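You operate a simulated robot arm through the tools that you are given. There is no shell and no other tool.

You run a simulated robot arm. Do the job below in one go: nothing can be reset, and whatever is moved stays where it is left.

Task
Fit the purple coupler from the fittings drawer in socket two and clamp it.
Fine: the line stands vented: keep it so; shut the drawer; clamp to CLOSED once the coupler is home. Where these are worked on the way, their far stop is far enough and under half their travel is too little: fittings drawer.
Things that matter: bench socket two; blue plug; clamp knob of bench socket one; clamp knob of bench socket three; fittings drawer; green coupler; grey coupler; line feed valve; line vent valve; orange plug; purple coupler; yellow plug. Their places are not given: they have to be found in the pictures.

The check looks at the end state, three seconds after you hand in, the way a careful person would. Anything else that was tipped, shoved, dropped, spilled or broken makes it a failure.

Robot
A 6-joint arm with a two-finger gripper, fixed in place. Base frame: the origin is on the floor under the middle of its stand, x ahead of it, y to its left, z up. Lengths are in mm, angles in rad, forces in N, time in s.
It reaches about 940 mm from its shoulder. Its first joint turns from -2.897 to 2.897 rad. Payload 2.54 kg.
The TCP is the grasp point between the finger pads, 30 mm short of the fingertips. In the tool frame z runs along the fingers and y along their closing line. The gripper opens to 116 mm; its body begins 95 mm behind the TCP.
Orientation is that of the tool frame in the base frame, as a unit quaternion [x, y, z, w]. With the fingers straight down and closing along the base's y, the tool's x points along the base's -x, its y along +y and its z along -z.

Tools
- The arm moves only by the tool drive_tool. Its argument "commands" is a list of rows, each a list of 7 numbers: the closure, from 0 (fully open) to 1 (shut), then the shift along the base's x, y, z in mm, then the turn, a rotation vector about the base's x, y, z in rad. In form: [[fingers, dx, dy, dz, rx, ry, rz], ...]. A call has 1 to 20 rows; each row shifts and turns the commanded pose from where the row before left it. Each row takes 0.2 s and may step no farther than 50 mm and 0.15 rad from the row before; otherwise, or with a gripper value out of range, the whole call is refused. Where a pose cannot be reached the arm comes as near as it can. A force on the tool above 90 N (or 10 N above the force at the start of the call, whichever is more), or a blocked arm, ends the call early, and 0.2 s more pass. Each finger travels about 72 mm/s and halts on what it meets, pressing with about 37 N; the grip force reading is that of the motor and also rises with nothing between the fingers. The clock runs only during rows and for 0.2 s after the last one: add rows that do not move to give the fingers time. The reply holds the time, the measured pose of the TCP, the force on the tool along the base axes, the opening and the grip force, in the units named above and with some noise, with the torque about the TCP (base axes, N m) and any sound that the robot's microphone picked up.
- Cameras (640 x 400 px; columns grow to the right, rows downward): "scene" is fixed at [220.9, -649.7, 1464.1]; the picture's right is [0.92, -0.39, 0.00], its down [-0.15, -0.35, -0.93] and it looks along [0.36, 0.85, -0.38] (base axes); focal length 328 px, centre (320, 200). "wrist" rides on the gripper at [69, -15, -122] in the tool frame; the picture's right is [0.21, 0.98, 0.00], its down [-0.83, 0.18, -0.53] and it looks along [-0.52, 0.11, 0.85] (tool axes); focal length 251 px, centre (320, 200).
- snapshot(camera): a new picture of that camera. It takes no simulated time.
- point_at(camera, pixels): for up to 12 pixels [column, row] of the newest picture of that camera ("zoom" is the newest enlarged one), the place [x, y, z] in the base frame of the surface seen there, good to about 2 mm. It takes no simulated time.
- enlarge(camera, box): a new picture of the part [left, top, right, bottom] of that camera's present view, enlarged. It takes no simulated time.
- job_done(): hands the job in; it is judged then, once.

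Open the gripper and draw the arm clear of the work before you hand the job in, unless the task says otherwise.

The tools are called after "Call:" as a command line: name --pt "numbers of a row" for each row, then --argument value for the rest, lists and objects as JSON in quotes. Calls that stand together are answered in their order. drive_tool: Moves the arm, as the interface text tells. Its arguments: {"type":"object","properties":{"commands":{"type":"array"}},"required":["commands"]} The other tools are called the same way: snapshot (camera) takes a picture; point_at (camera, pixels) gives the place of the surface under pixels of a picture; enlarge (camera, box) takes an enlarged picture of a part of a camera's view; job_done () hands the job in.

At the start:

```text
time: 0.0
eef_pos: [437.0, 163.4, 1243.0]
orientation: [0.001, 1.0, 0.001, 0.001]
contact_force: [0.5, -0.2, 0.0]
moment: [-0.02, -0.03, 0.04]
gripper_width: 116.2
grasp_force: 0.1
```

scene: 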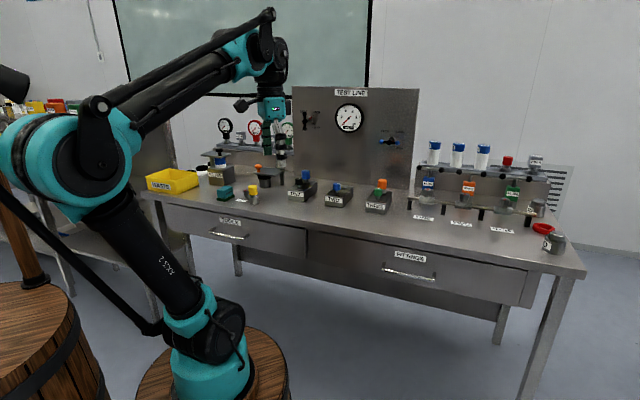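
wrist: 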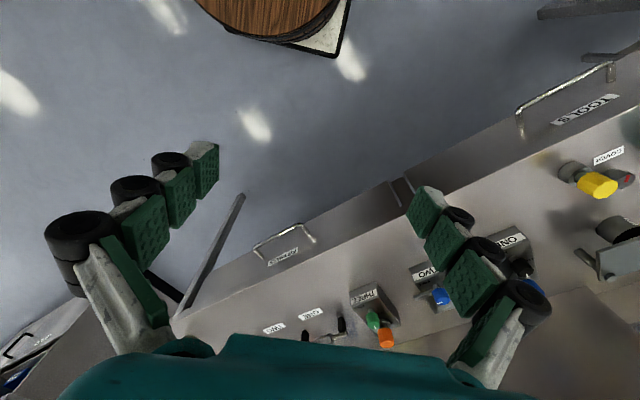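

The scene picture shows a bench with sockets around (300-380, 190), a test line panel with gauge and valves, and the fittings drawer with its handle near (408, 273). I enlarge several regions to identify everything.

Call:
enlarge --camera "scene" --box '[260, 80, 430, 220]'

Call:
enlarge --camera "scene" --box '[400, 130, 600, 290]'

Call:
enlarge --camera "scene" --box '[140, 100, 310, 230]'

```text
2.86 times, centred on (345, 150) of scene
```

zoom: 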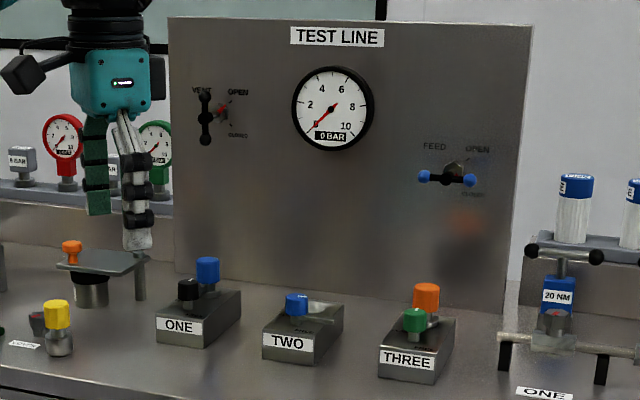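

```text
2.50 times, centred on (500, 210) of scene
```

zoom: 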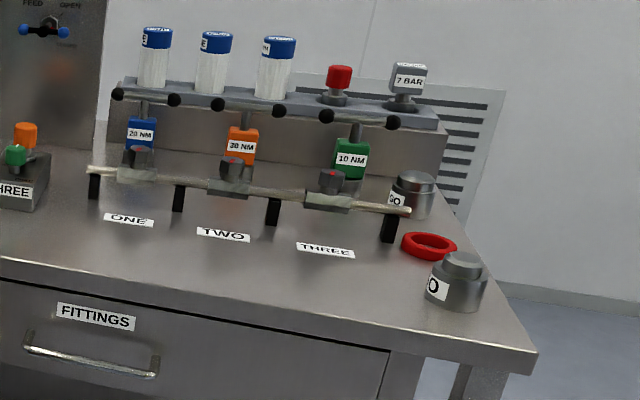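

```text
3.08 times, centred on (225, 165) of scene
```

zoom: 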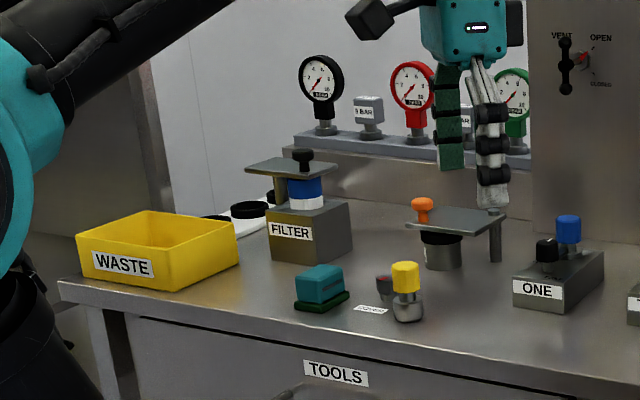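

The sockets ONE/TWO/THREE are visible near (303,187), (337,195), (377,198); socket two shows only one blue item. I zoom further to see knobs, dials and labels.

Call:
enlarge --camera "scene" --box '[280, 160, 350, 215]'

Call:
enlarge --camera "scene" --box '[315, 165, 400, 220]'

Call:
enlarge --camera "scene" --box '[290, 90, 420, 160]'

Call:
enlarge --camera "scene" --box '[300, 220, 540, 320]'

Call:
enlarge --camera "wrist" --box '[330, 220, 550, 360]'

```text
7.27 times, centred on (315, 188) of scene
```

zoom: 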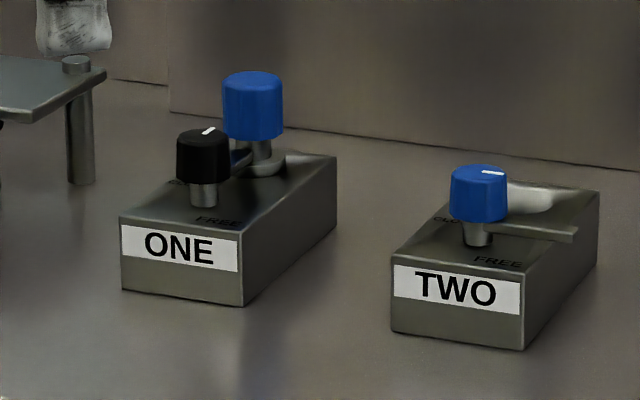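

```text
7.27 times, centred on (358, 192) of scene
```

zoom: 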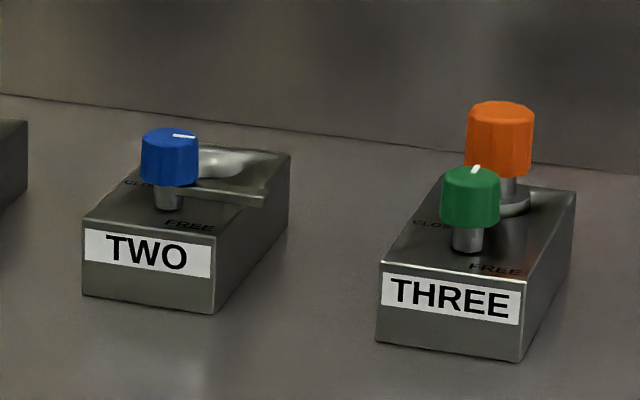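

```text
4.92 times, centred on (355, 125) of scene
```

zoom: 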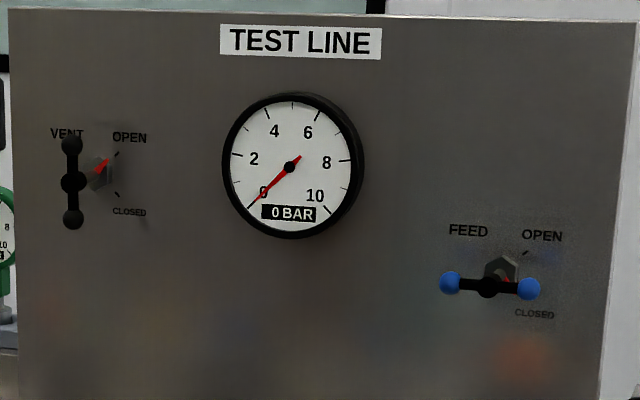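

```text
2.67 times, centred on (420, 270) of scene
```

zoom: 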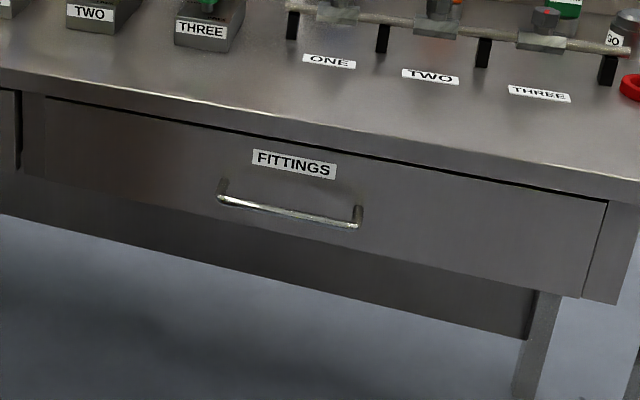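

```text
2.86 times, centred on (440, 290) of wrist
```

zoom: 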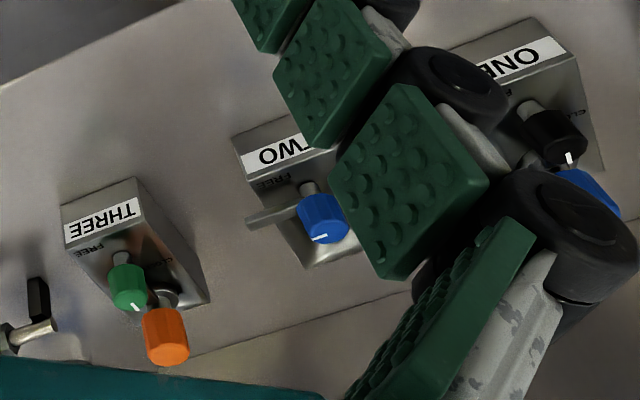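

Vent pointer is at OPEN, feed CLOSED, gauge 0 bar; socket two's clamp arm points sideways (FREE). I now get 3D positions of the drawer handle, front edges, and sockets.

Call:
snapshot --camera "scene"

Call:
enlarge --camera "scene" --box '[370, 240, 450, 290]'

```text
taken
```

scene: 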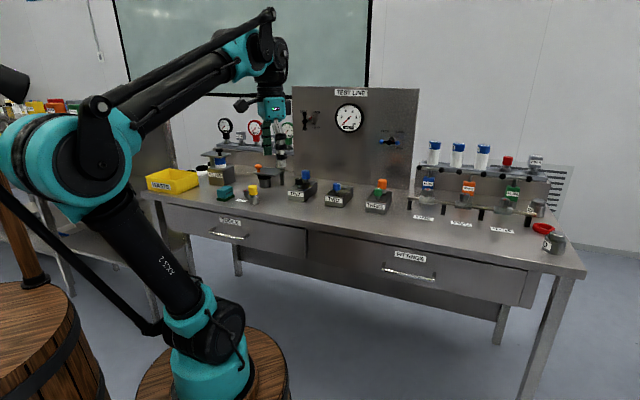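

```text
8.00 times, centred on (410, 265) of scene
```

zoom: 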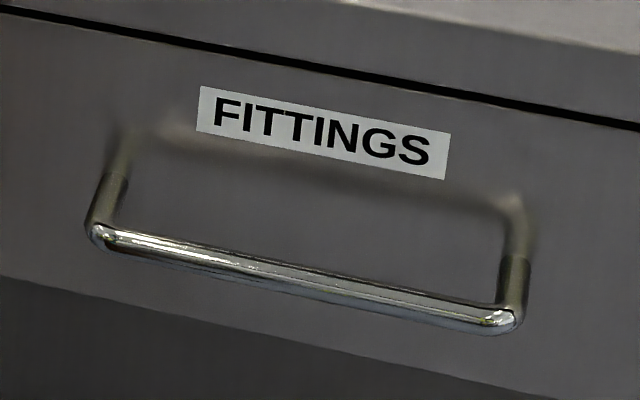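

I measure the handle bar ends and posts, label, and drawer face from this zoom, plus bench-edge/socket points from the scene picture.

Call:
point_at --camera "zoom" --pixels '[[105, 234], [490, 318], [300, 276], [110, 195], [512, 275], [205, 110], [440, 160], [320, 200], [20, 30], [600, 130], [20, 5], [20, 270]]'

Call:
point_at --camera "scene" --pixels '[[310, 225], [531, 261], [160, 196], [583, 267], [308, 240], [304, 240], [534, 285], [523, 300], [350, 220], [450, 238], [320, 265], [500, 297]]'

```text
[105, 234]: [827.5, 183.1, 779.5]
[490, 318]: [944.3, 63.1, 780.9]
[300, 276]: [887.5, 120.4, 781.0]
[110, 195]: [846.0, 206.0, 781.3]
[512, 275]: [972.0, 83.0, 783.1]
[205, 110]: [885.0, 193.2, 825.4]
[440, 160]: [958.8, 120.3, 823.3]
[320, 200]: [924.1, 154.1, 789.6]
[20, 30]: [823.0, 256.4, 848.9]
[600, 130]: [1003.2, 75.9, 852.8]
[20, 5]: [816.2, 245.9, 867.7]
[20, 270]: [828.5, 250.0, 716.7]
```

```text
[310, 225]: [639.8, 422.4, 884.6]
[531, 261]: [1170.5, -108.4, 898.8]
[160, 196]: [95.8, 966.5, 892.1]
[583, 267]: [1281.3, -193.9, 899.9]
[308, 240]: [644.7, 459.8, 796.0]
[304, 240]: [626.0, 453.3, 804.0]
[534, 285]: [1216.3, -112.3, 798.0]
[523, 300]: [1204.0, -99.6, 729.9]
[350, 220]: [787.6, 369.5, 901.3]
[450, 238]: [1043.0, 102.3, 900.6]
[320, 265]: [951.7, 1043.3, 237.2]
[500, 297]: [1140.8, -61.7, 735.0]
```

The bench is rotated about 45° (front edge runs along (0.707,-0.707)); the handle bar lies about 50 mm in front of the drawer face at z≈780. I check the arm's own geometry (base at (200,370), elbow at (60,150)) and the stand before planning.

Call:
point_at --camera "scene" --pixels '[[200, 375], [230, 330], [40, 170], [95, 105], [160, 270], [265, 20], [285, 390], [30, 300], [185, 300], [150, 390], [70, 380], [260, 60]]'

Call:
point_at --camera "scene" --pixels '[[303, 178], [306, 172], [337, 187], [345, 188], [382, 182], [379, 192], [297, 195], [331, 201], [374, 206], [388, 142], [310, 122], [253, 190]]'

```text
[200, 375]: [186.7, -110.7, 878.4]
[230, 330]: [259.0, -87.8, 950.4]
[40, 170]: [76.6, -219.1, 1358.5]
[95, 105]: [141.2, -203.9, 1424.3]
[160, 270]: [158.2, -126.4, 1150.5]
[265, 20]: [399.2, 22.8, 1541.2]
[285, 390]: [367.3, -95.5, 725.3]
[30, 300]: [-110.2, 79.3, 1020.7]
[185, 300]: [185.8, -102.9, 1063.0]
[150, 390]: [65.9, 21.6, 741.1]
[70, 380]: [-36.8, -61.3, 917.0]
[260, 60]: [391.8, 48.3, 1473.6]
```

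```text
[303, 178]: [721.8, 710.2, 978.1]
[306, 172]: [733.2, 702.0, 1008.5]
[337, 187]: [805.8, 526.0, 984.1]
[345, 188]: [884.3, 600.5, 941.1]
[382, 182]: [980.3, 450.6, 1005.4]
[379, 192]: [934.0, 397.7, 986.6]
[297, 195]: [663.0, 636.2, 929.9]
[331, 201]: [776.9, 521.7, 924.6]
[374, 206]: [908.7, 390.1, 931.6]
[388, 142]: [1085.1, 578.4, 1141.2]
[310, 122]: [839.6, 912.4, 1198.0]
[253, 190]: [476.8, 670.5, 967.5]
```

The arm stands around x≈200 with its shoulder near z≈900, and the handle bar centre is about (887,125,777). I turn the gripper in free air to point horizontally into the drawer face with fingers closing vertically, moving toward the front of the handle.

Call:
drive_tool --pt "0.3 15.6 -9.4 -17.6 0 0 -0.1309" --pt "0.3 15.6 -9.4 -17.6 0 0 -0.1309" --pt "0.3 15.6 -9.4 -17.6 0 0 -0.1309" --pt "0.3 15.6 -9.4 -17.6 0 0 -0.1309" --pt "0.3 15.6 -9.4 -17.6 0 0 -0.1309" --pt "0.3 15.6 -9.4 -17.6 0 0 -0.1309" --pt "0.3 15.6 -9.4 -17.6 0.10098 -0.10098 0" --pt "0.3 15.6 -9.4 -17.6 0.10098 -0.10098 0" --pt "0.3 15.6 -9.4 -17.6 0.10098 -0.10098 0" --pt "0.3 15.6 -9.4 -17.6 0.10098 -0.10098 0" --pt "0.3 15.6 -9.4 -17.6 0.10098 -0.10098 0"

```text
time: 2.4
eef_pos: [609.4, 57.8, 1049.8]
orientation: [0.358, 0.865, 0.325, 0.134]
contact_force: [0.5, -0.2, 0.5]
moment: [0.05, 0.0, 0.0]
gripper_width: 81.5
grasp_force: 0.0
```

The arm follows exactly. I finish the remaining tilt while descending in front of the drawer.

Call:
drive_tool --pt "0.4 15.6 -9.4 -17.6 0.10098 -0.10098 0" --pt "0.4 15.6 -9.4 -17.6 0.10098 -0.10098 0" --pt "0.4 15.6 -9.4 -17.6 0.10098 -0.10098 0" --pt "0.4 15.6 -9.4 -17.6 0.10098 -0.10098 0" --pt "0.4 15.6 -9.4 -17.6 0.10098 -0.10098 0" --pt "0.4 15.6 -9.4 -17.6 0.10098 -0.10098 0"

Call:
snapshot --camera "scene"

Call:
snapshot --camera "wrist"

```text
time: 3.8
eef_pos: [714.1, -0.4, 968.4]
orientation: [0.269, 0.653, 0.655, 0.27]
contact_force: [-0.7, 0.5, 0.2]
moment: [-0.02, 0.03, 0.0]
gripper_width: 69.5
grasp_force: 0.0
out of reach, approached as far as the arm can: row 6
```

```text
taken
```

scene: 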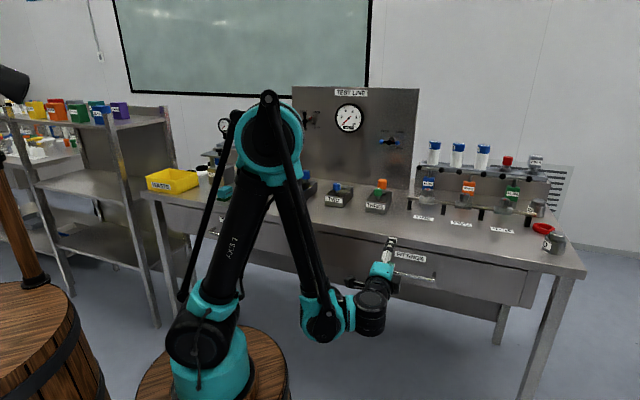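

```text
taken
```

wrist: 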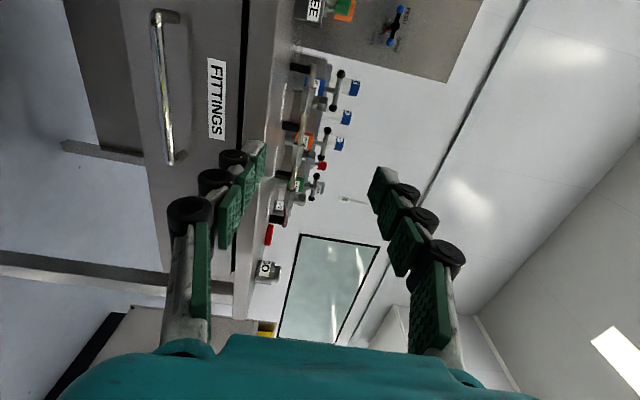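

The gripper is now horizontal, but the arm stopped about 25 mm short (folded elbow limit likely). I measure the finger geometry in the wrist view and the arm's joints in the scene view to plan a better pull posture.

Call:
point_at --camera "wrist" --pixels '[[262, 150], [248, 215], [232, 160], [222, 225], [372, 190], [398, 200], [400, 250], [200, 270], [190, 215], [440, 260], [170, 300], [410, 215]]'

Call:
point_at --camera "scene" --pixels '[[200, 345], [270, 130], [325, 325], [370, 315], [385, 270], [205, 385], [345, 325], [268, 100], [375, 290], [230, 240]]'

Call:
enlarge --camera "scene" --box '[290, 210, 450, 360]'

```text
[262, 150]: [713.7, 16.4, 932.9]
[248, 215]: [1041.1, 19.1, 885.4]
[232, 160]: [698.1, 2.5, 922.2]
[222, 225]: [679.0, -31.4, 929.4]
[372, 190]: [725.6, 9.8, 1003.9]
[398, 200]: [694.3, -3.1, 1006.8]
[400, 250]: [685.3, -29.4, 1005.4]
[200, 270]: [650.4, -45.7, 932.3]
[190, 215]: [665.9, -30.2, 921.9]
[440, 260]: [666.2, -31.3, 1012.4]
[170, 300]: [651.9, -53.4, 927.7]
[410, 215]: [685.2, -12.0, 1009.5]
```

```text
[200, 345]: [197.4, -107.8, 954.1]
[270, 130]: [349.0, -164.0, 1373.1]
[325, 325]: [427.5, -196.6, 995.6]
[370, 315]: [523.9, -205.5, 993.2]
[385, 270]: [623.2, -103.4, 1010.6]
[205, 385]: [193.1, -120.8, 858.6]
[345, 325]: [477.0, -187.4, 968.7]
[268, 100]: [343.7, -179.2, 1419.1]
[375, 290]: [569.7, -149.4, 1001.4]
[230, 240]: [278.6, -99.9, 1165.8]
```

```text
2.67 times, centred on (370, 285) of scene
```

zoom: 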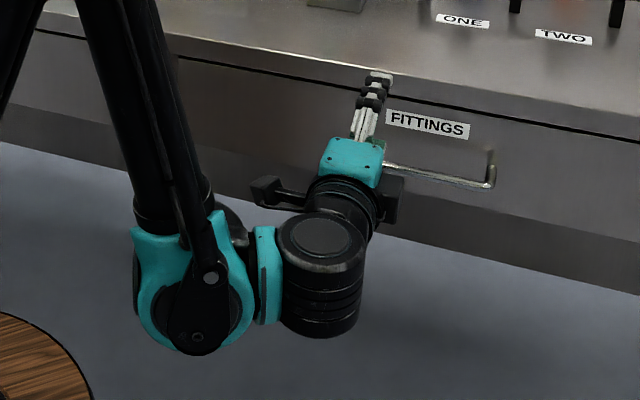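

Links are clear now: the elbow was folded to its limit, so moving outward fixes it. I move to about u=550, v=590 (in front of the bar) and down to the handle height, then check.

Call:
drive_tool --pt "0.45 31 9 0 0 0 0" --pt "0.45 31 9 0 0 0 0" --pt "0.45 31 9 0 0 0 0" --pt "0.45 0 0 -35 0 0 0" --pt "0.45 0 0 -35 0 0 0" --pt "0.45 0 0 -35 0 0 0" --pt "0.45 0 0 -35 0 0 0" --pt "0.45 0 0 -15 0 0 0"

Call:
snapshot --camera "scene"

Call:
snapshot --camera "wrist"

```text
time: 5.6
eef_pos: [860.4, 13.3, 884.3]
orientation: [0.269, 0.654, 0.654, 0.27]
contact_force: [-0.1, -0.4, -0.2]
moment: [0.02, 0.0, -0.04]
gripper_width: 63.7
grasp_force: 0.1
out of reach, approached as far as the arm can: row 5, 6, 7, 8
```

```text
taken
```

scene: 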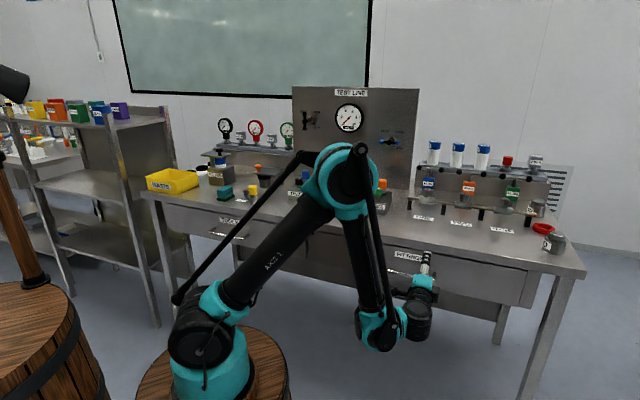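

```text
taken
```

wrist: 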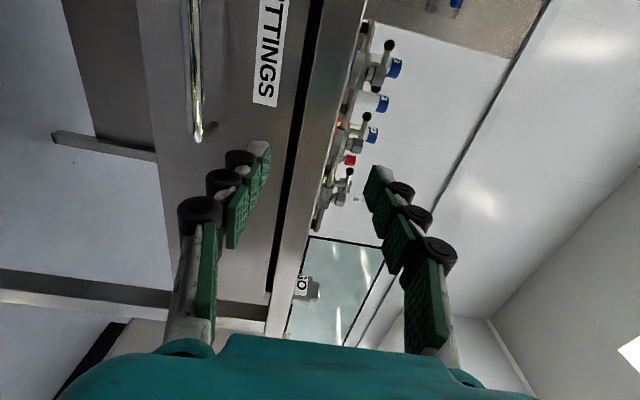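

The limit comes from the wrist when the tool is fully level and low, so I'll tilt the fingers about 30° downward, which relieves it. I rotate in place now and read the pose.

Call:
drive_tool --pt "0.5 0 0 5 -0.09256 0.09256 0" --pt "0.5 0 0 5 -0.09256 0.09256 0" --pt "0.5 0 0 5 -0.09256 0.09256 0" --pt "0.5 0 0 5 -0.09256 0.09256 0" --pt "0.5 0 0 0 0 0 0"

```text
time: 6.8
eef_pos: [859.1, 13.7, 904.0]
orientation: [0.332, 0.8, 0.462, 0.191]
contact_force: [-0.7, -0.2, 0.4]
moment: [-0.02, -0.02, 0.02]
gripper_width: 58.2
grasp_force: 0.0
```

The pose is now tilted 30° down at u≈598, v≈617. I move to the pre-grasp point 80 mm short of the bar along the finger direction and take a picture.

Call:
drive_tool --pt "0.5 0.5 11 -28 0 0 0" --pt "0.5 0.5 11 -28 0 0 0" --pt "0.5 0.4 12 -28.5 0 0 0" --pt "0.5 0 0 0 0 0 0"

Call:
snapshot --camera "wrist"

Call:
enlarge --camera "scene" --box '[330, 210, 490, 350]'

```text
time: 7.8
eef_pos: [860.1, 48.9, 818.5]
orientation: [0.331, 0.8, 0.463, 0.19]
contact_force: [0.2, 0.3, 0.0]
moment: [0.0, -0.02, -0.01]
gripper_width: 58.0
grasp_force: 0.1
```

```text
taken
```

wrist: 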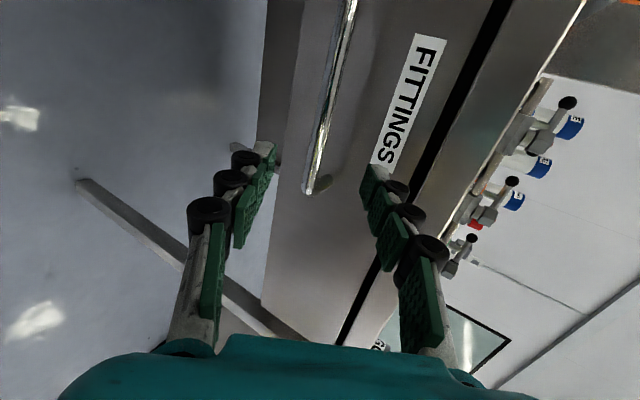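

```text
2.86 times, centred on (410, 280) of scene
```

zoom: 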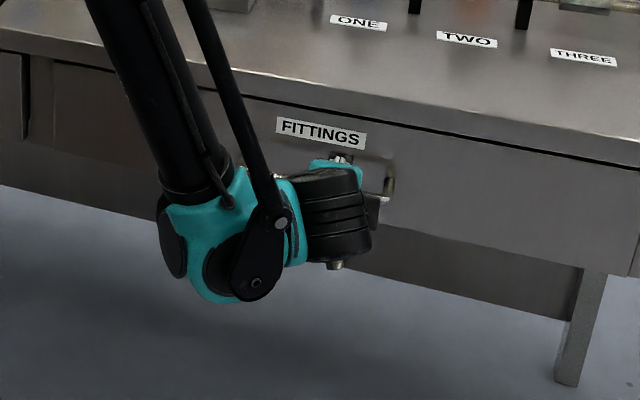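

The bar runs from (345,10) to (312,188) in the wrist view, between the fingers. I measure it from this side for accuracy.

Call:
point_at --camera "wrist" --pixels '[[345, 30], [332, 90], [320, 140], [309, 188], [325, 188], [372, 180], [400, 145], [300, 120], [262, 150], [375, 172], [500, 20], [440, 180]]'

```text
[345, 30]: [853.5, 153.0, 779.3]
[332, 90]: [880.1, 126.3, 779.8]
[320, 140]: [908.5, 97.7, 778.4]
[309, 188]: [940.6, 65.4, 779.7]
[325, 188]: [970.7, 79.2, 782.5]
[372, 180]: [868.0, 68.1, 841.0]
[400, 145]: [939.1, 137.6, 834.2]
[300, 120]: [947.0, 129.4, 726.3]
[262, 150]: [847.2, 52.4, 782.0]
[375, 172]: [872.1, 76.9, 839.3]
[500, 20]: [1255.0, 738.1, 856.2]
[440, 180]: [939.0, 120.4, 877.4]
```

The bar centre is at v≈716, z≈778, well in line. I narrow the fingers to about 37 mm and slide in along the finger direction around the bar.

Call:
drive_tool --pt "0.68 0 0 0 0 0 0" --pt "0.68 12.3 12.3 -9.6 0 0 0" --pt "0.68 12.3 12.3 -9.6 0 0 0" --pt "0.68 12.3 12.3 -9.6 0 0 0" --pt "0.68 12.3 12.3 -9.6 0 0 0" --pt "0.68 0 0 0 0 0 0"

Call:
snapshot --camera "wrist"

```text
time: 9.2
eef_pos: [911.3, 96.8, 779.8]
orientation: [0.332, 0.8, 0.462, 0.192]
contact_force: [-0.1, -0.5, 0.6]
moment: [-0.01, -0.01, 0.03]
gripper_width: 37.2
grasp_force: 0.1
```

```text
taken
```

wrist: 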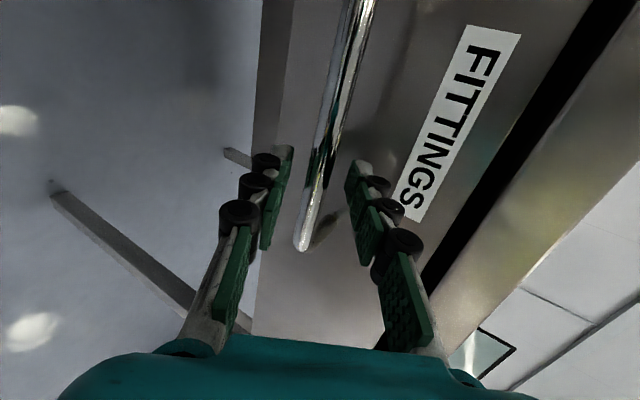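

The bar passes between the pads at about (325,170) with no contact force. I close the fingers on it.

Call:
drive_tool --pt "1.0 0 0 0 0 0 0" --pt "1.0 0 0 0 0 0 0" --pt "1.0 0 0 0 0 0 0"

Call:
snapshot --camera "wrist"

```text
time: 10.0
eef_pos: [911.6, 94.9, 779.6]
orientation: [0.331, 0.801, 0.462, 0.191]
contact_force: [-13.8, -4.7, -31.4]
moment: [-0.33, 0.09, -0.04]
gripper_width: 12.6
grasp_force: 39.4
```

```text
taken
```

wrist: 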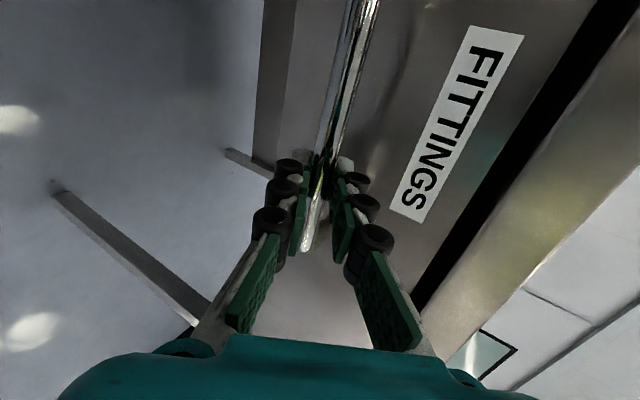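

Gripped on the 12.6 mm bar, with a slight downward load on the tool. I ease down about 1.5 mm and begin pulling straight out along (-0.707,-0.707).

Call:
drive_tool --pt "1.0 -0.5 -0.5 -1.5 0 0 0" --pt "1.0 -5 -5 0 0 0 0" --pt "1.0 -10 -10 0 0 0 0" --pt "1.0 -10 -10 0 0 0 0"

```text
time: 11.0
eef_pos: [886.6, 71.3, 778.5]
orientation: [0.333, 0.799, 0.462, 0.191]
contact_force: [1.5, -0.1, -16.3]
moment: [-0.1, 0.11, 0.18]
gripper_width: 12.6
grasp_force: 39.5
```

The drawer slides easily (force small). I keep pulling in moderate steps.

Call:
drive_tool --pt "1.0 -10 -10 -0.7 0 0 0" --pt "1.0 -12 -12 0 0 0 0" --pt "1.0 -12 -12 0 0 0 0" --pt "1.0 -12 -12 0 0 0 0" --pt "1.0 -12 -12 0 0 0 0" --pt "1.0 -12 -12 0 0 0 0" --pt "1.0 -12 -12 0 0 0 0" --pt "1.0 -12 -12 0 0 0 0"

Call:
snapshot --camera "scene"

```text
time: 12.8
eef_pos: [798.0, -26.8, 786.2]
orientation: [0.331, 0.802, 0.46, 0.19]
contact_force: [-9.7, 8.3, -61.6]
moment: [-0.69, 0.74, 0.28]
gripper_width: 13.3
grasp_force: 39.8
out of reach, approached as far as the arm can: row 7, 8
```

```text
taken
```

scene: 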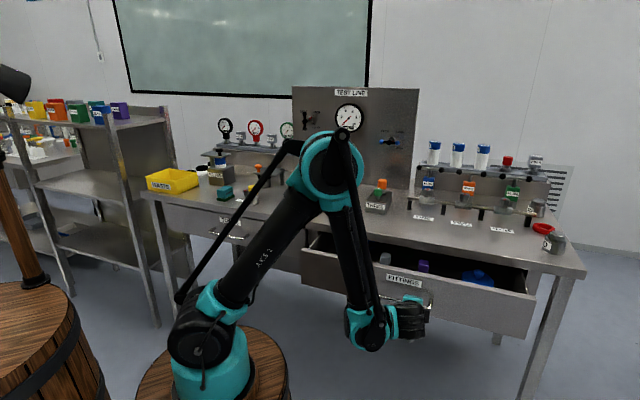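

The drawer is out about 165 mm and the couplers are visible at (385,257), (423,266) and something blue at (478,278), but the arm hit its wrist limit and lifted the grip slightly. I tilt the fingers further down around the bar and bring the height back to the bar's level.

Call:
drive_tool --pt "1.0 0 0 -3 -0.07 0.07 0" --pt "1.0 0 0 -3 -0.07 0.07 0" --pt "1.0 0 0 -1.5 -0.07 0.07 0" --pt "1.0 0 0 0 -0.07 0.07 0" --pt "1.0 0 0 0 0 0 0"

Call:
snapshot --camera "wrist"

```text
time: 14.0
eef_pos: [796.7, -26.5, 782.7]
orientation: [0.363, 0.875, 0.296, 0.124]
contact_force: [4.7, -3.1, 43.7]
moment: [0.13, -0.36, 0.12]
gripper_width: 13.0
grasp_force: 39.0
```

```text
taken
```

wrist: 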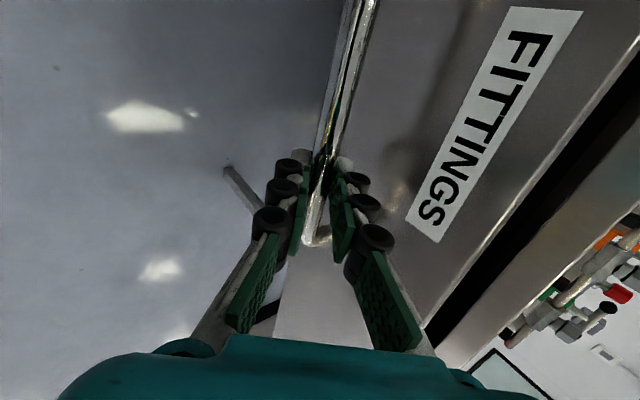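

Still gripped; now an upward reaction of 44 N suggests I'm pressing down a bit, so I raise 2.5 mm and carry on pulling.

Call:
drive_tool --pt "1.0 0 0 2.5 0 0 0" --pt "1.0 -8 -8 0 0 0 0" --pt "1.0 -10 -10 0 0 0 0" --pt "1.0 -10 -10 0 0 0 0" --pt "1.0 -10 -10 0 0 0 0"

```text
time: 15.2
eef_pos: [759.1, -64.7, 783.2]
orientation: [0.363, 0.875, 0.297, 0.122]
contact_force: [-2.9, 1.9, -13.1]
moment: [0.06, 0.29, 0.32]
gripper_width: 12.7
grasp_force: 39.6
```

Pulled about 220 mm so far with low force; I continue toward the stop.

Call:
drive_tool --pt "1.0 -10 -10 -0.5 0 0 0" --pt "1.0 -10 -10 0 0 0 0" --pt "1.0 -10 -10 0 0 0 0" --pt "1.0 -10 -10 0 0 0 0" --pt "1.0 -10 -10 0 0 0 0"

Call:
snapshot --camera "scene"

```text
time: 16.4
eef_pos: [710.1, -112.4, 783.4]
orientation: [0.362, 0.875, 0.297, 0.124]
contact_force: [1.6, -1.4, 6.7]
moment: [-0.38, -0.46, -0.26]
gripper_width: 12.6
grasp_force: 39.1
```

```text
taken
```

scene: 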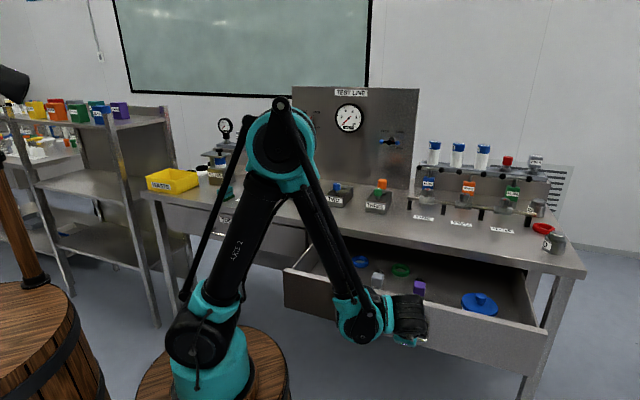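

The drawer is out about 289 mm; I can see the purple coupler at (419,288), grey at (378,278), green ring at (400,270). I enlarge the drawer to measure.

Call:
enlarge --camera "scene" --box '[330, 230, 550, 350]'

```text
2.91 times, centred on (440, 290) of scene
```

zoom: 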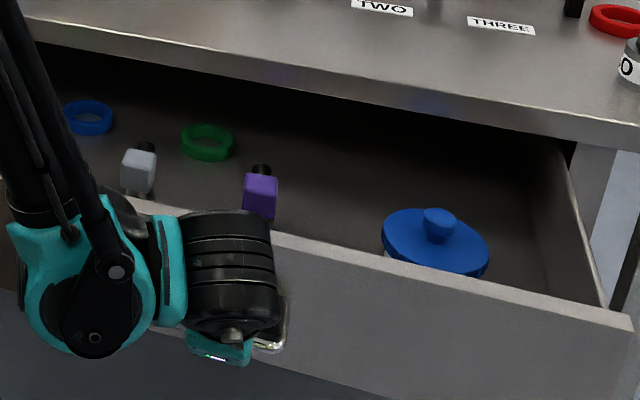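

Call:
point_at --camera "zoom" --pixels '[[261, 185], [262, 170], [258, 205], [138, 160], [145, 147], [135, 182], [205, 155], [90, 125], [320, 200], [435, 250], [600, 315], [300, 245]]'

```text
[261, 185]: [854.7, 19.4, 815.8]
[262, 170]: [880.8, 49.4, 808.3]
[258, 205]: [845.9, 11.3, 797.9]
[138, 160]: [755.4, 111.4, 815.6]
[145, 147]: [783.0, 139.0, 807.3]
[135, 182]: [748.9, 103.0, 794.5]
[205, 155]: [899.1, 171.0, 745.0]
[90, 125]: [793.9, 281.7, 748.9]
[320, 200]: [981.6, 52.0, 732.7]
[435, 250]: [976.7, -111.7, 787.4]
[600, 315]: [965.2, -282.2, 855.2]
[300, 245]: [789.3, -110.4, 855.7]
```

The coupler lies at about v=613–660, u≈590, z≈800 in the drawer, clear of the bench overhang. I open the fingers slightly and back off the bar along the finger axis.

Call:
drive_tool --pt "0.78 0 0 0 0 0 0" --pt "0.78 0 0 0 0 0 0" --pt "0.78 -5 -5 9.4 0 0 0" --pt "0.78 -8.5 -8.5 16 0 0 0" --pt "0.78 -8.5 -8.5 16 0 0 0" --pt "0.78 -8.5 -8.5 16 0 0 0"

Call:
snapshot --camera "wrist"

```text
time: 17.8
eef_pos: [680.3, -143.2, 840.8]
orientation: [0.362, 0.875, 0.297, 0.123]
contact_force: [-0.2, -0.5, 0.6]
moment: [0.0, 0.01, -0.05]
gripper_width: 25.6
grasp_force: 0.0
```

```text
taken
```

wrist: 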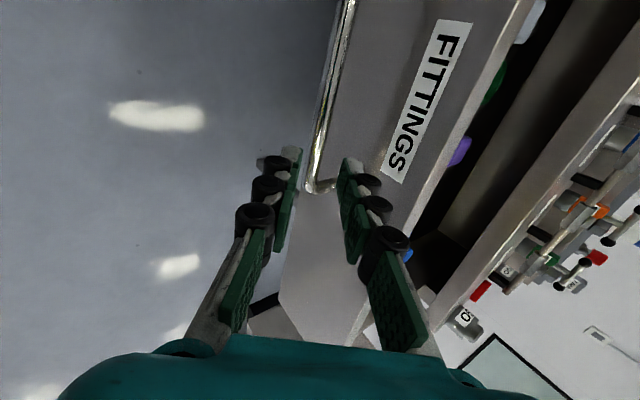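

The fingers are clear of the handle. I raise the arm, turn the fingers straight down and shift so the wrist camera looks down into the drawer.

Call:
drive_tool --pt "0.5 0 0 37 -0.0761 0.0761 0" --pt "0.5 0 0 37 -0.0761 0.0761 0" --pt "0.5 0 0 37 -0.0761 0.0761 0" --pt "0.5 5.7 29 37 -0.0761 0.0761 0" --pt "0.5 5.7 29 37 -0.0761 0.0761 0" --pt "0.5 5.7 29 35 -0.0761 0.0761 0" --pt "0.5 5.7 29 0 0 0 0" --pt "0.5 5.7 29 0 0 0 0" --pt "0.5 5.7 29 0 0 0 0" --pt "0.5 5.7 29 0 0 0 0" --pt "0.5 5.7 29 0 0 0 0" --pt "0.5 5.7 29 0 0 0 0" --pt "0.5 0 0 0 0 0 0"

Call:
snapshot --camera "wrist"

Call:
snapshot --camera "scene"

```text
time: 20.6
eef_pos: [733.5, 117.7, 1061.0]
orientation: [0.382, 0.924, 0.005, 0.002]
contact_force: [-0.9, -0.5, 0.4]
moment: [0.0, 0.0, 0.03]
gripper_width: 58.1
grasp_force: 0.1
```

```text
taken
```

wrist: 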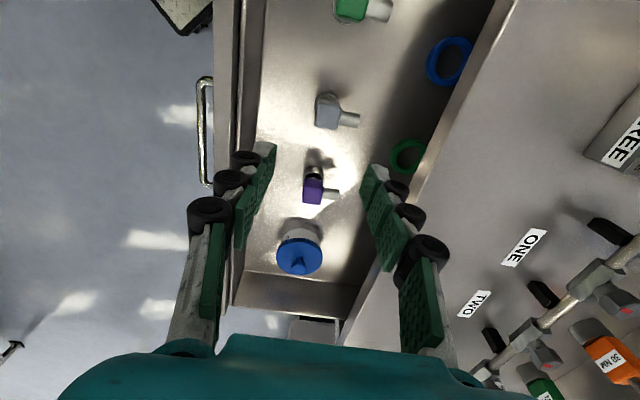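

```text
taken
```

scene: 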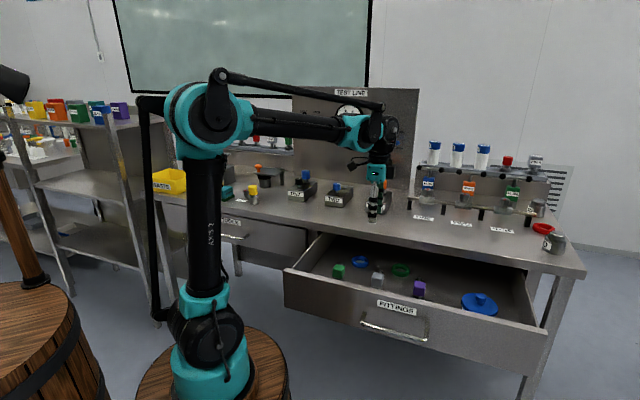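

The drawer holds a green coupler, grey coupler (325,110), purple coupler (313,188), rings and a blue lid in this wrist view. I enlarge the couplers from both cameras to understand their shape.

Call:
enlarge --camera "wrist" --box '[270, 80, 390, 220]'

Call:
enlarge --camera "scene" --box '[320, 245, 450, 325]'

```text
2.86 times, centred on (330, 150) of wrist
```

zoom: 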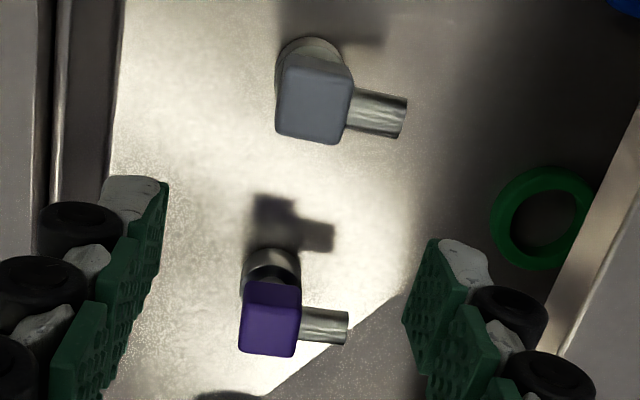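

```text
4.92 times, centred on (385, 285) of scene
```

zoom: 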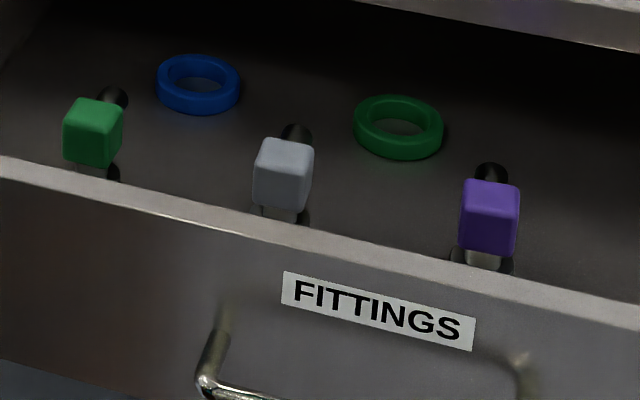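

The coupler is an elbow: a purple cube standing on a vertical spigot with a horizontal stub pointing toward the bench. I measure the cube's corners and stub in the wrist view.

Call:
enlarge --camera "wrist" --box '[290, 155, 350, 215]'

```text
6.67 times, centred on (320, 185) of wrist
```

zoom: 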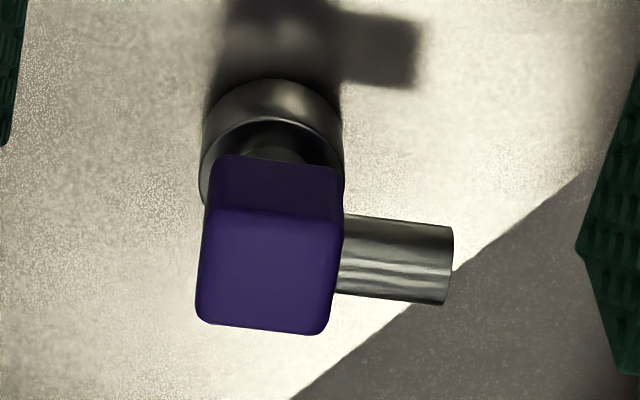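

Call:
point_at --camera "zoom" --pixels '[[215, 220], [330, 230], [205, 310], [315, 325], [267, 270], [270, 185], [400, 262], [445, 262], [350, 262], [270, 95], [240, 130], [400, 120]]'

```text
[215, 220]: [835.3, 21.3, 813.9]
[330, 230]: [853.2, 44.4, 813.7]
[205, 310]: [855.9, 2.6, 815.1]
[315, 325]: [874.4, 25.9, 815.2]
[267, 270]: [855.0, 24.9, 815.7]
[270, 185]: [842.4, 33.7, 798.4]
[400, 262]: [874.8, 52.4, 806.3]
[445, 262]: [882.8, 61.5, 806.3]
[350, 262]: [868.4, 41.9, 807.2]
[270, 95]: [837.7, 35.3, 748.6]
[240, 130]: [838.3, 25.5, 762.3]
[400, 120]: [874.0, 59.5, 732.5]
```

The cube is ~36 mm, top z≈816, centre near (855,25), yawed about 7.5° from the bench normal. I zoom the scene camera on the spigot base to see whether it stands in a holder.

Call:
enlarge --camera "scene" --box '[400, 270, 440, 305]'

Call:
enlarge --camera "scene" --box '[325, 175, 360, 210]'

```text
11.43 times, centred on (420, 288) of scene
```

zoom: 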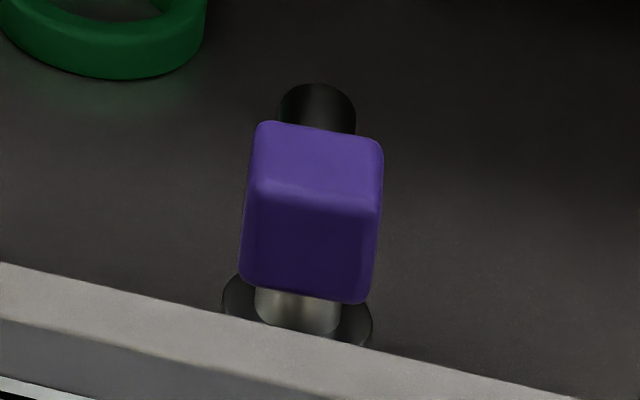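

```text
11.43 times, centred on (342, 192) of scene
```

zoom: 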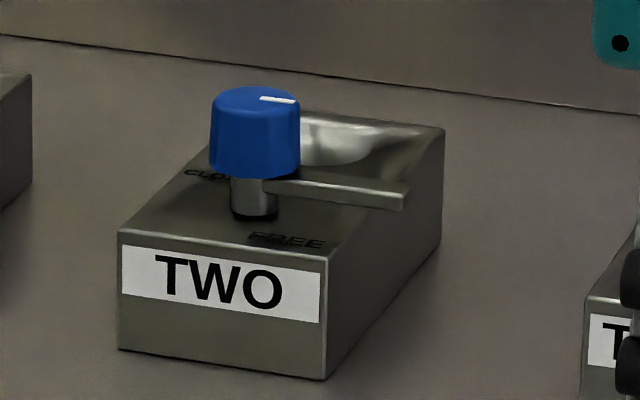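

The coupler has a purple cube on a spigot with a wide collar at its base, and socket two has a wide hole behind the clamp knob. I check arm joint positions in the latest scene picture to judge reach at the socket.

Call:
point_at --camera "scene" --pixels '[[215, 337], [213, 118], [365, 128], [385, 130], [377, 172], [205, 300], [205, 210], [290, 125], [250, 120], [190, 300], [215, 200], [200, 380]]'

Call:
enlarge --camera "scene" --box '[130, 60, 430, 400]'

```text
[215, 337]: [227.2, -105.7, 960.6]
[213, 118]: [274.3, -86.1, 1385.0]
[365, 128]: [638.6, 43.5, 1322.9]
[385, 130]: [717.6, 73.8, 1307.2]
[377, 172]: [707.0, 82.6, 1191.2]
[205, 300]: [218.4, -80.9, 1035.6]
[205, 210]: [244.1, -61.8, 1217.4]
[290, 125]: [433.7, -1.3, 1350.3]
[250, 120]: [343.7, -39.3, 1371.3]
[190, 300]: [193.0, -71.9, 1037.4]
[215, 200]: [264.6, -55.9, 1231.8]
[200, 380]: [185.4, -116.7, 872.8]
```

```text
1.18 times, centred on (280, 230) of scene
```

zoom: 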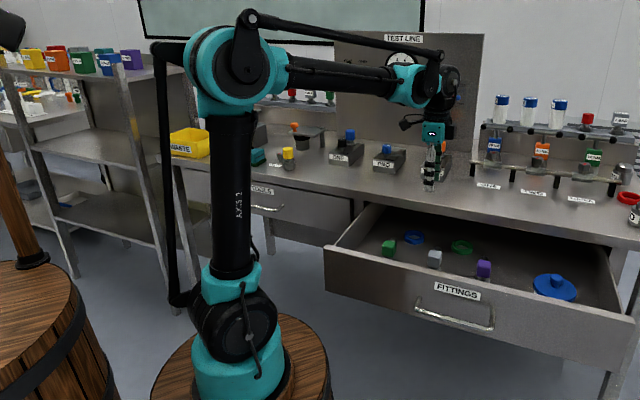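

The arm is UR-like; at socket two (~900 mm out) it can't reach with fingers vertical, so I'll use a grasp tilted ~30° from vertical with fingers closing along the bench direction. I turn the tool that way now while moving over socket two for a look straight down.

Call:
drive_tool --pt "0.5 6 26.8 4.7 0 0 -0.1428" --pt "0.5 6 26.8 4.7 0 0 -0.1428" --pt "0.5 6 26.8 4.7 0 0 -0.1428" --pt "0.5 6 26.8 4.7 0 0 -0.1428" --pt "0.5 6 26.8 4.7 0 0 -0.1428" --pt "0.5 6 26.8 4.7 0 0 -0.1428" --pt "0.5 6 26.8 4.7 0 0 -0.1428" --pt "0.5 6 26.8 4.7 0 0 -0.1428" --pt "0.5 0 0 4.7 0 0 -0.1428" --pt "0.5 0 0 4.7 0 0 -0.1428" --pt "0.5 0 0 4.7 0 0 -0.1428"

Call:
snapshot --camera "wrist"

```text
time: 23.0
eef_pos: [779.8, 330.4, 1112.3]
orientation: [0.925, 0.381, 0.003, 0.004]
contact_force: [0.0, 0.1, -0.5]
moment: [-0.04, 0.03, -0.01]
gripper_width: 57.9
grasp_force: 0.1
```

```text
taken
```

wrist: 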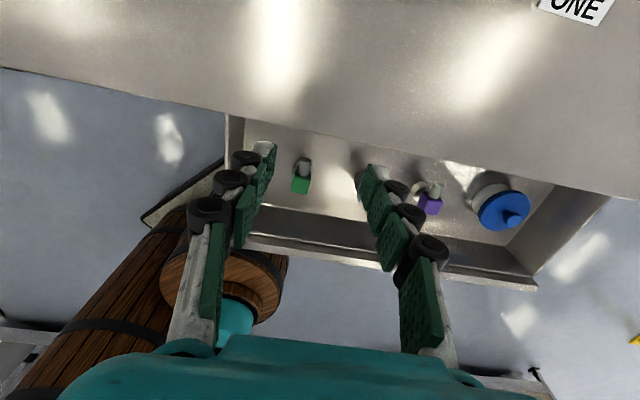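

The yaw is right (fingers close along the bench). Now I tilt 30° outward and move over socket two.

Call:
drive_tool --pt "0.5 10.2 39.3 4 0.0926 -0.0926 0" --pt "0.5 10.2 39.3 4 0.0926 -0.0926 0" --pt "0.5 10.2 39.3 4 0.0926 -0.0926 0" --pt "0.5 10.2 39.3 4 0.0926 -0.0926 0" --pt "0.5 10.2 39.3 4 0 0 0" --pt "0.5 0 0 0 0 0 0"

Call:
snapshot --camera "wrist"

Call:
snapshot --camera "scene"

```text
time: 24.4
eef_pos: [849.5, 508.0, 1131.9]
orientation: [0.888, 0.379, 0.239, -0.102]
contact_force: [0.2, -0.5, 1.2]
moment: [-0.01, 0.02, 0.02]
gripper_width: 57.9
grasp_force: 0.1
out of reach, approached as far as the arm can: row 4, 5
```

```text
taken
```

wrist: 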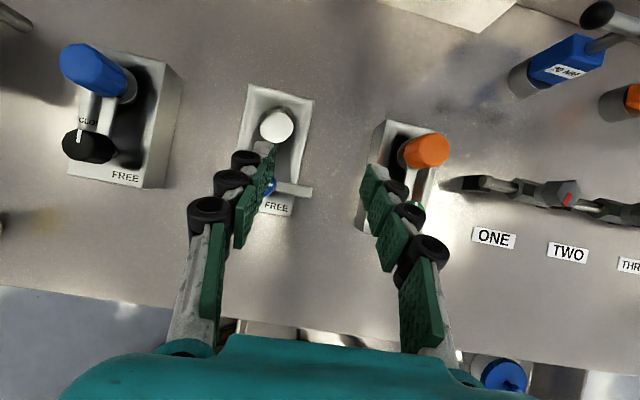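

```text
taken
```

scene: 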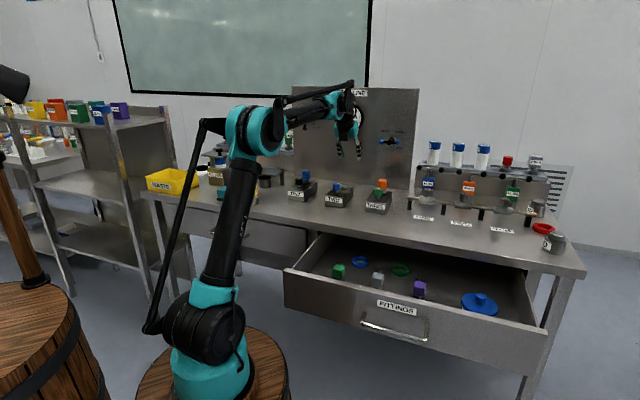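

The arm got to u≈241, v≈960 (slightly short, likely a wrist-roll limit). Socket two appears at (280,150) with its hole at (277,127); I zoom in on it.

Call:
enlarge --camera "wrist" --box '[230, 75, 330, 225]'

Call:
enlarge --camera "wrist" --box '[40, 30, 200, 200]'

```text
2.67 times, centred on (280, 150) of wrist
```

zoom: 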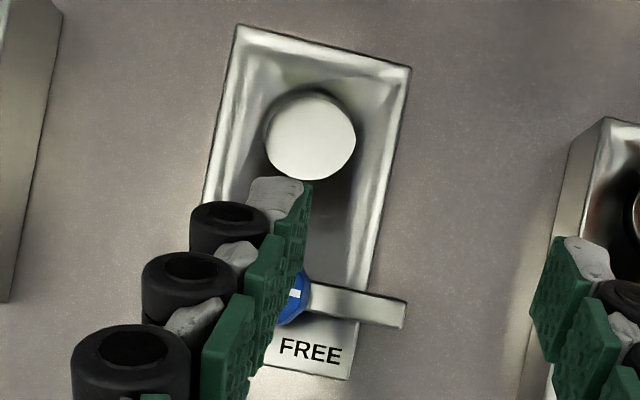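

```text
2.35 times, centred on (120, 115) of wrist
```

zoom: 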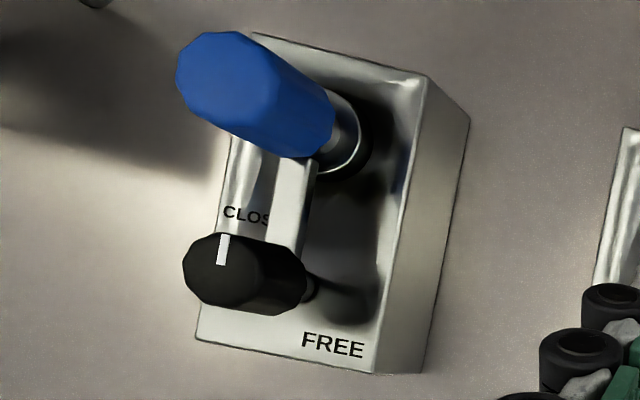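

In socket one (clamped) the arm points from the knob to the plug, i.e. straight toward the panel; socket two's arm points sideways. I measure socket one's closed geometry from this zoom.

Call:
point_at --camera "zoom" --pixels '[[222, 232], [220, 262], [215, 280], [285, 200], [300, 175], [350, 130], [410, 120], [420, 85], [255, 40], [380, 365], [205, 335], [215, 60]]'

Call:
enlarge --camera "wrist" --box '[230, 75, 330, 225]'

```text
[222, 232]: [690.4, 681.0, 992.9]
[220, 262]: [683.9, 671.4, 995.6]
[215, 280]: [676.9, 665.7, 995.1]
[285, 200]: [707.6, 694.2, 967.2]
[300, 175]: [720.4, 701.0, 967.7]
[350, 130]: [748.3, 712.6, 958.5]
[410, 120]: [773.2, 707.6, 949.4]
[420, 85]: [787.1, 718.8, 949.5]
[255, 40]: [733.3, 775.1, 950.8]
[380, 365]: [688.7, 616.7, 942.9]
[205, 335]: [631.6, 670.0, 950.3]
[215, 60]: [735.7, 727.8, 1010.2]
```

```text
2.67 times, centred on (280, 150) of wrist
```

zoom: 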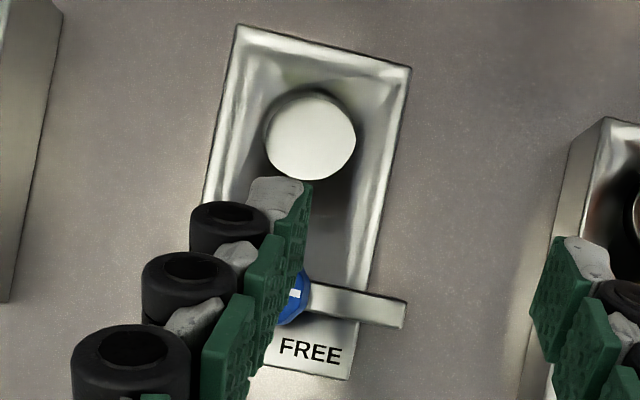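

Call:
point_at --camera "zoom" --pixels '[[311, 135], [270, 130], [352, 140], [311, 97], [311, 176], [240, 30], [408, 70], [345, 375], [295, 293], [400, 312], [340, 300], [300, 100]]'

```text
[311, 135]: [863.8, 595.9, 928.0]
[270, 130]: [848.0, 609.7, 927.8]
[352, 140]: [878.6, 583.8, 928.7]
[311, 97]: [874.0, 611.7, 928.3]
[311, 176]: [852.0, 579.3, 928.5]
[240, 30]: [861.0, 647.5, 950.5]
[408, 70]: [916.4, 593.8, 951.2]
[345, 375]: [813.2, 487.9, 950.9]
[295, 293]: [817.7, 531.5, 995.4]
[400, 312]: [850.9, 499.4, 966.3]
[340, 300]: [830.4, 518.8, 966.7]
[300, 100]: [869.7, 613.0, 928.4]
```

Hole: bottom z≈928, block top z≈950.5, centre ≈(863.2,596), Ø≈40 mm; knob two centre ≈(807,540), top z≈995, arm pointing along the bench (FREE). I test whether yawing the tool ~17° removes the reach limit above the socket.

Call:
drive_tool --pt "0.5 0 0 0 0 0 0.15" --pt "0.5 0 0 0 0 0 0.15" --pt "0.5 4.5 29 -14 0 0 0" --pt "0.5 4.5 29 -14 0 0 0" --pt "0.5 4.5 30 -14 0 0 0" --pt "0.5 0 0 0 0 0 0"

Call:
snapshot --camera "wrist"

```text
time: 25.8
eef_pos: [861.1, 595.5, 1088.7]
orientation: [0.828, 0.498, 0.223, -0.131]
contact_force: [-0.6, 0.4, 0.3]
moment: [0.01, 0.0, 0.02]
gripper_width: 57.9
grasp_force: 0.1
```

```text
taken
```

wrist: 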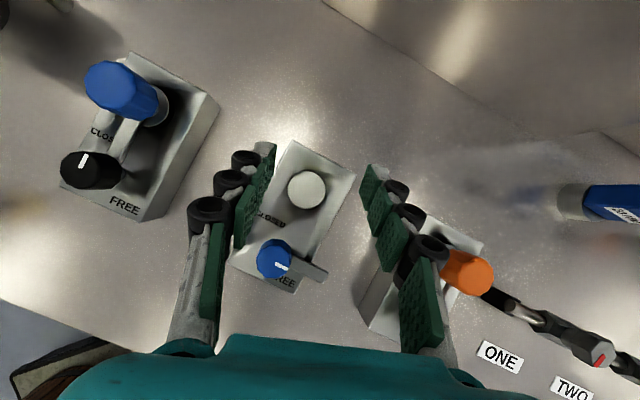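

Reached, and socket two is fully visible between the fingers with the hole at (307,189) and the knob at (273,258). I zoom for precise centres.

Call:
enlarge --camera "wrist" --box '[240, 135, 360, 295]'

```text
2.50 times, centred on (300, 215) of wrist
```

zoom: 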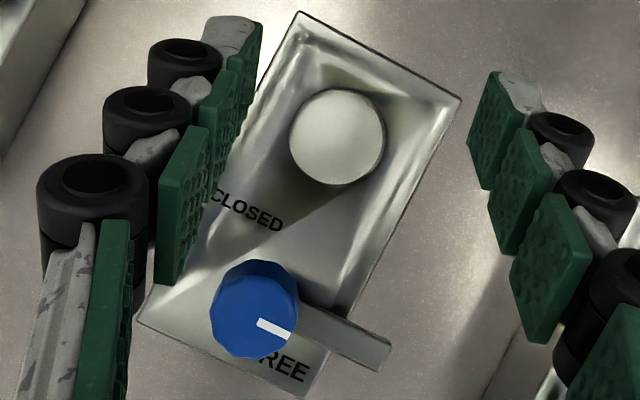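

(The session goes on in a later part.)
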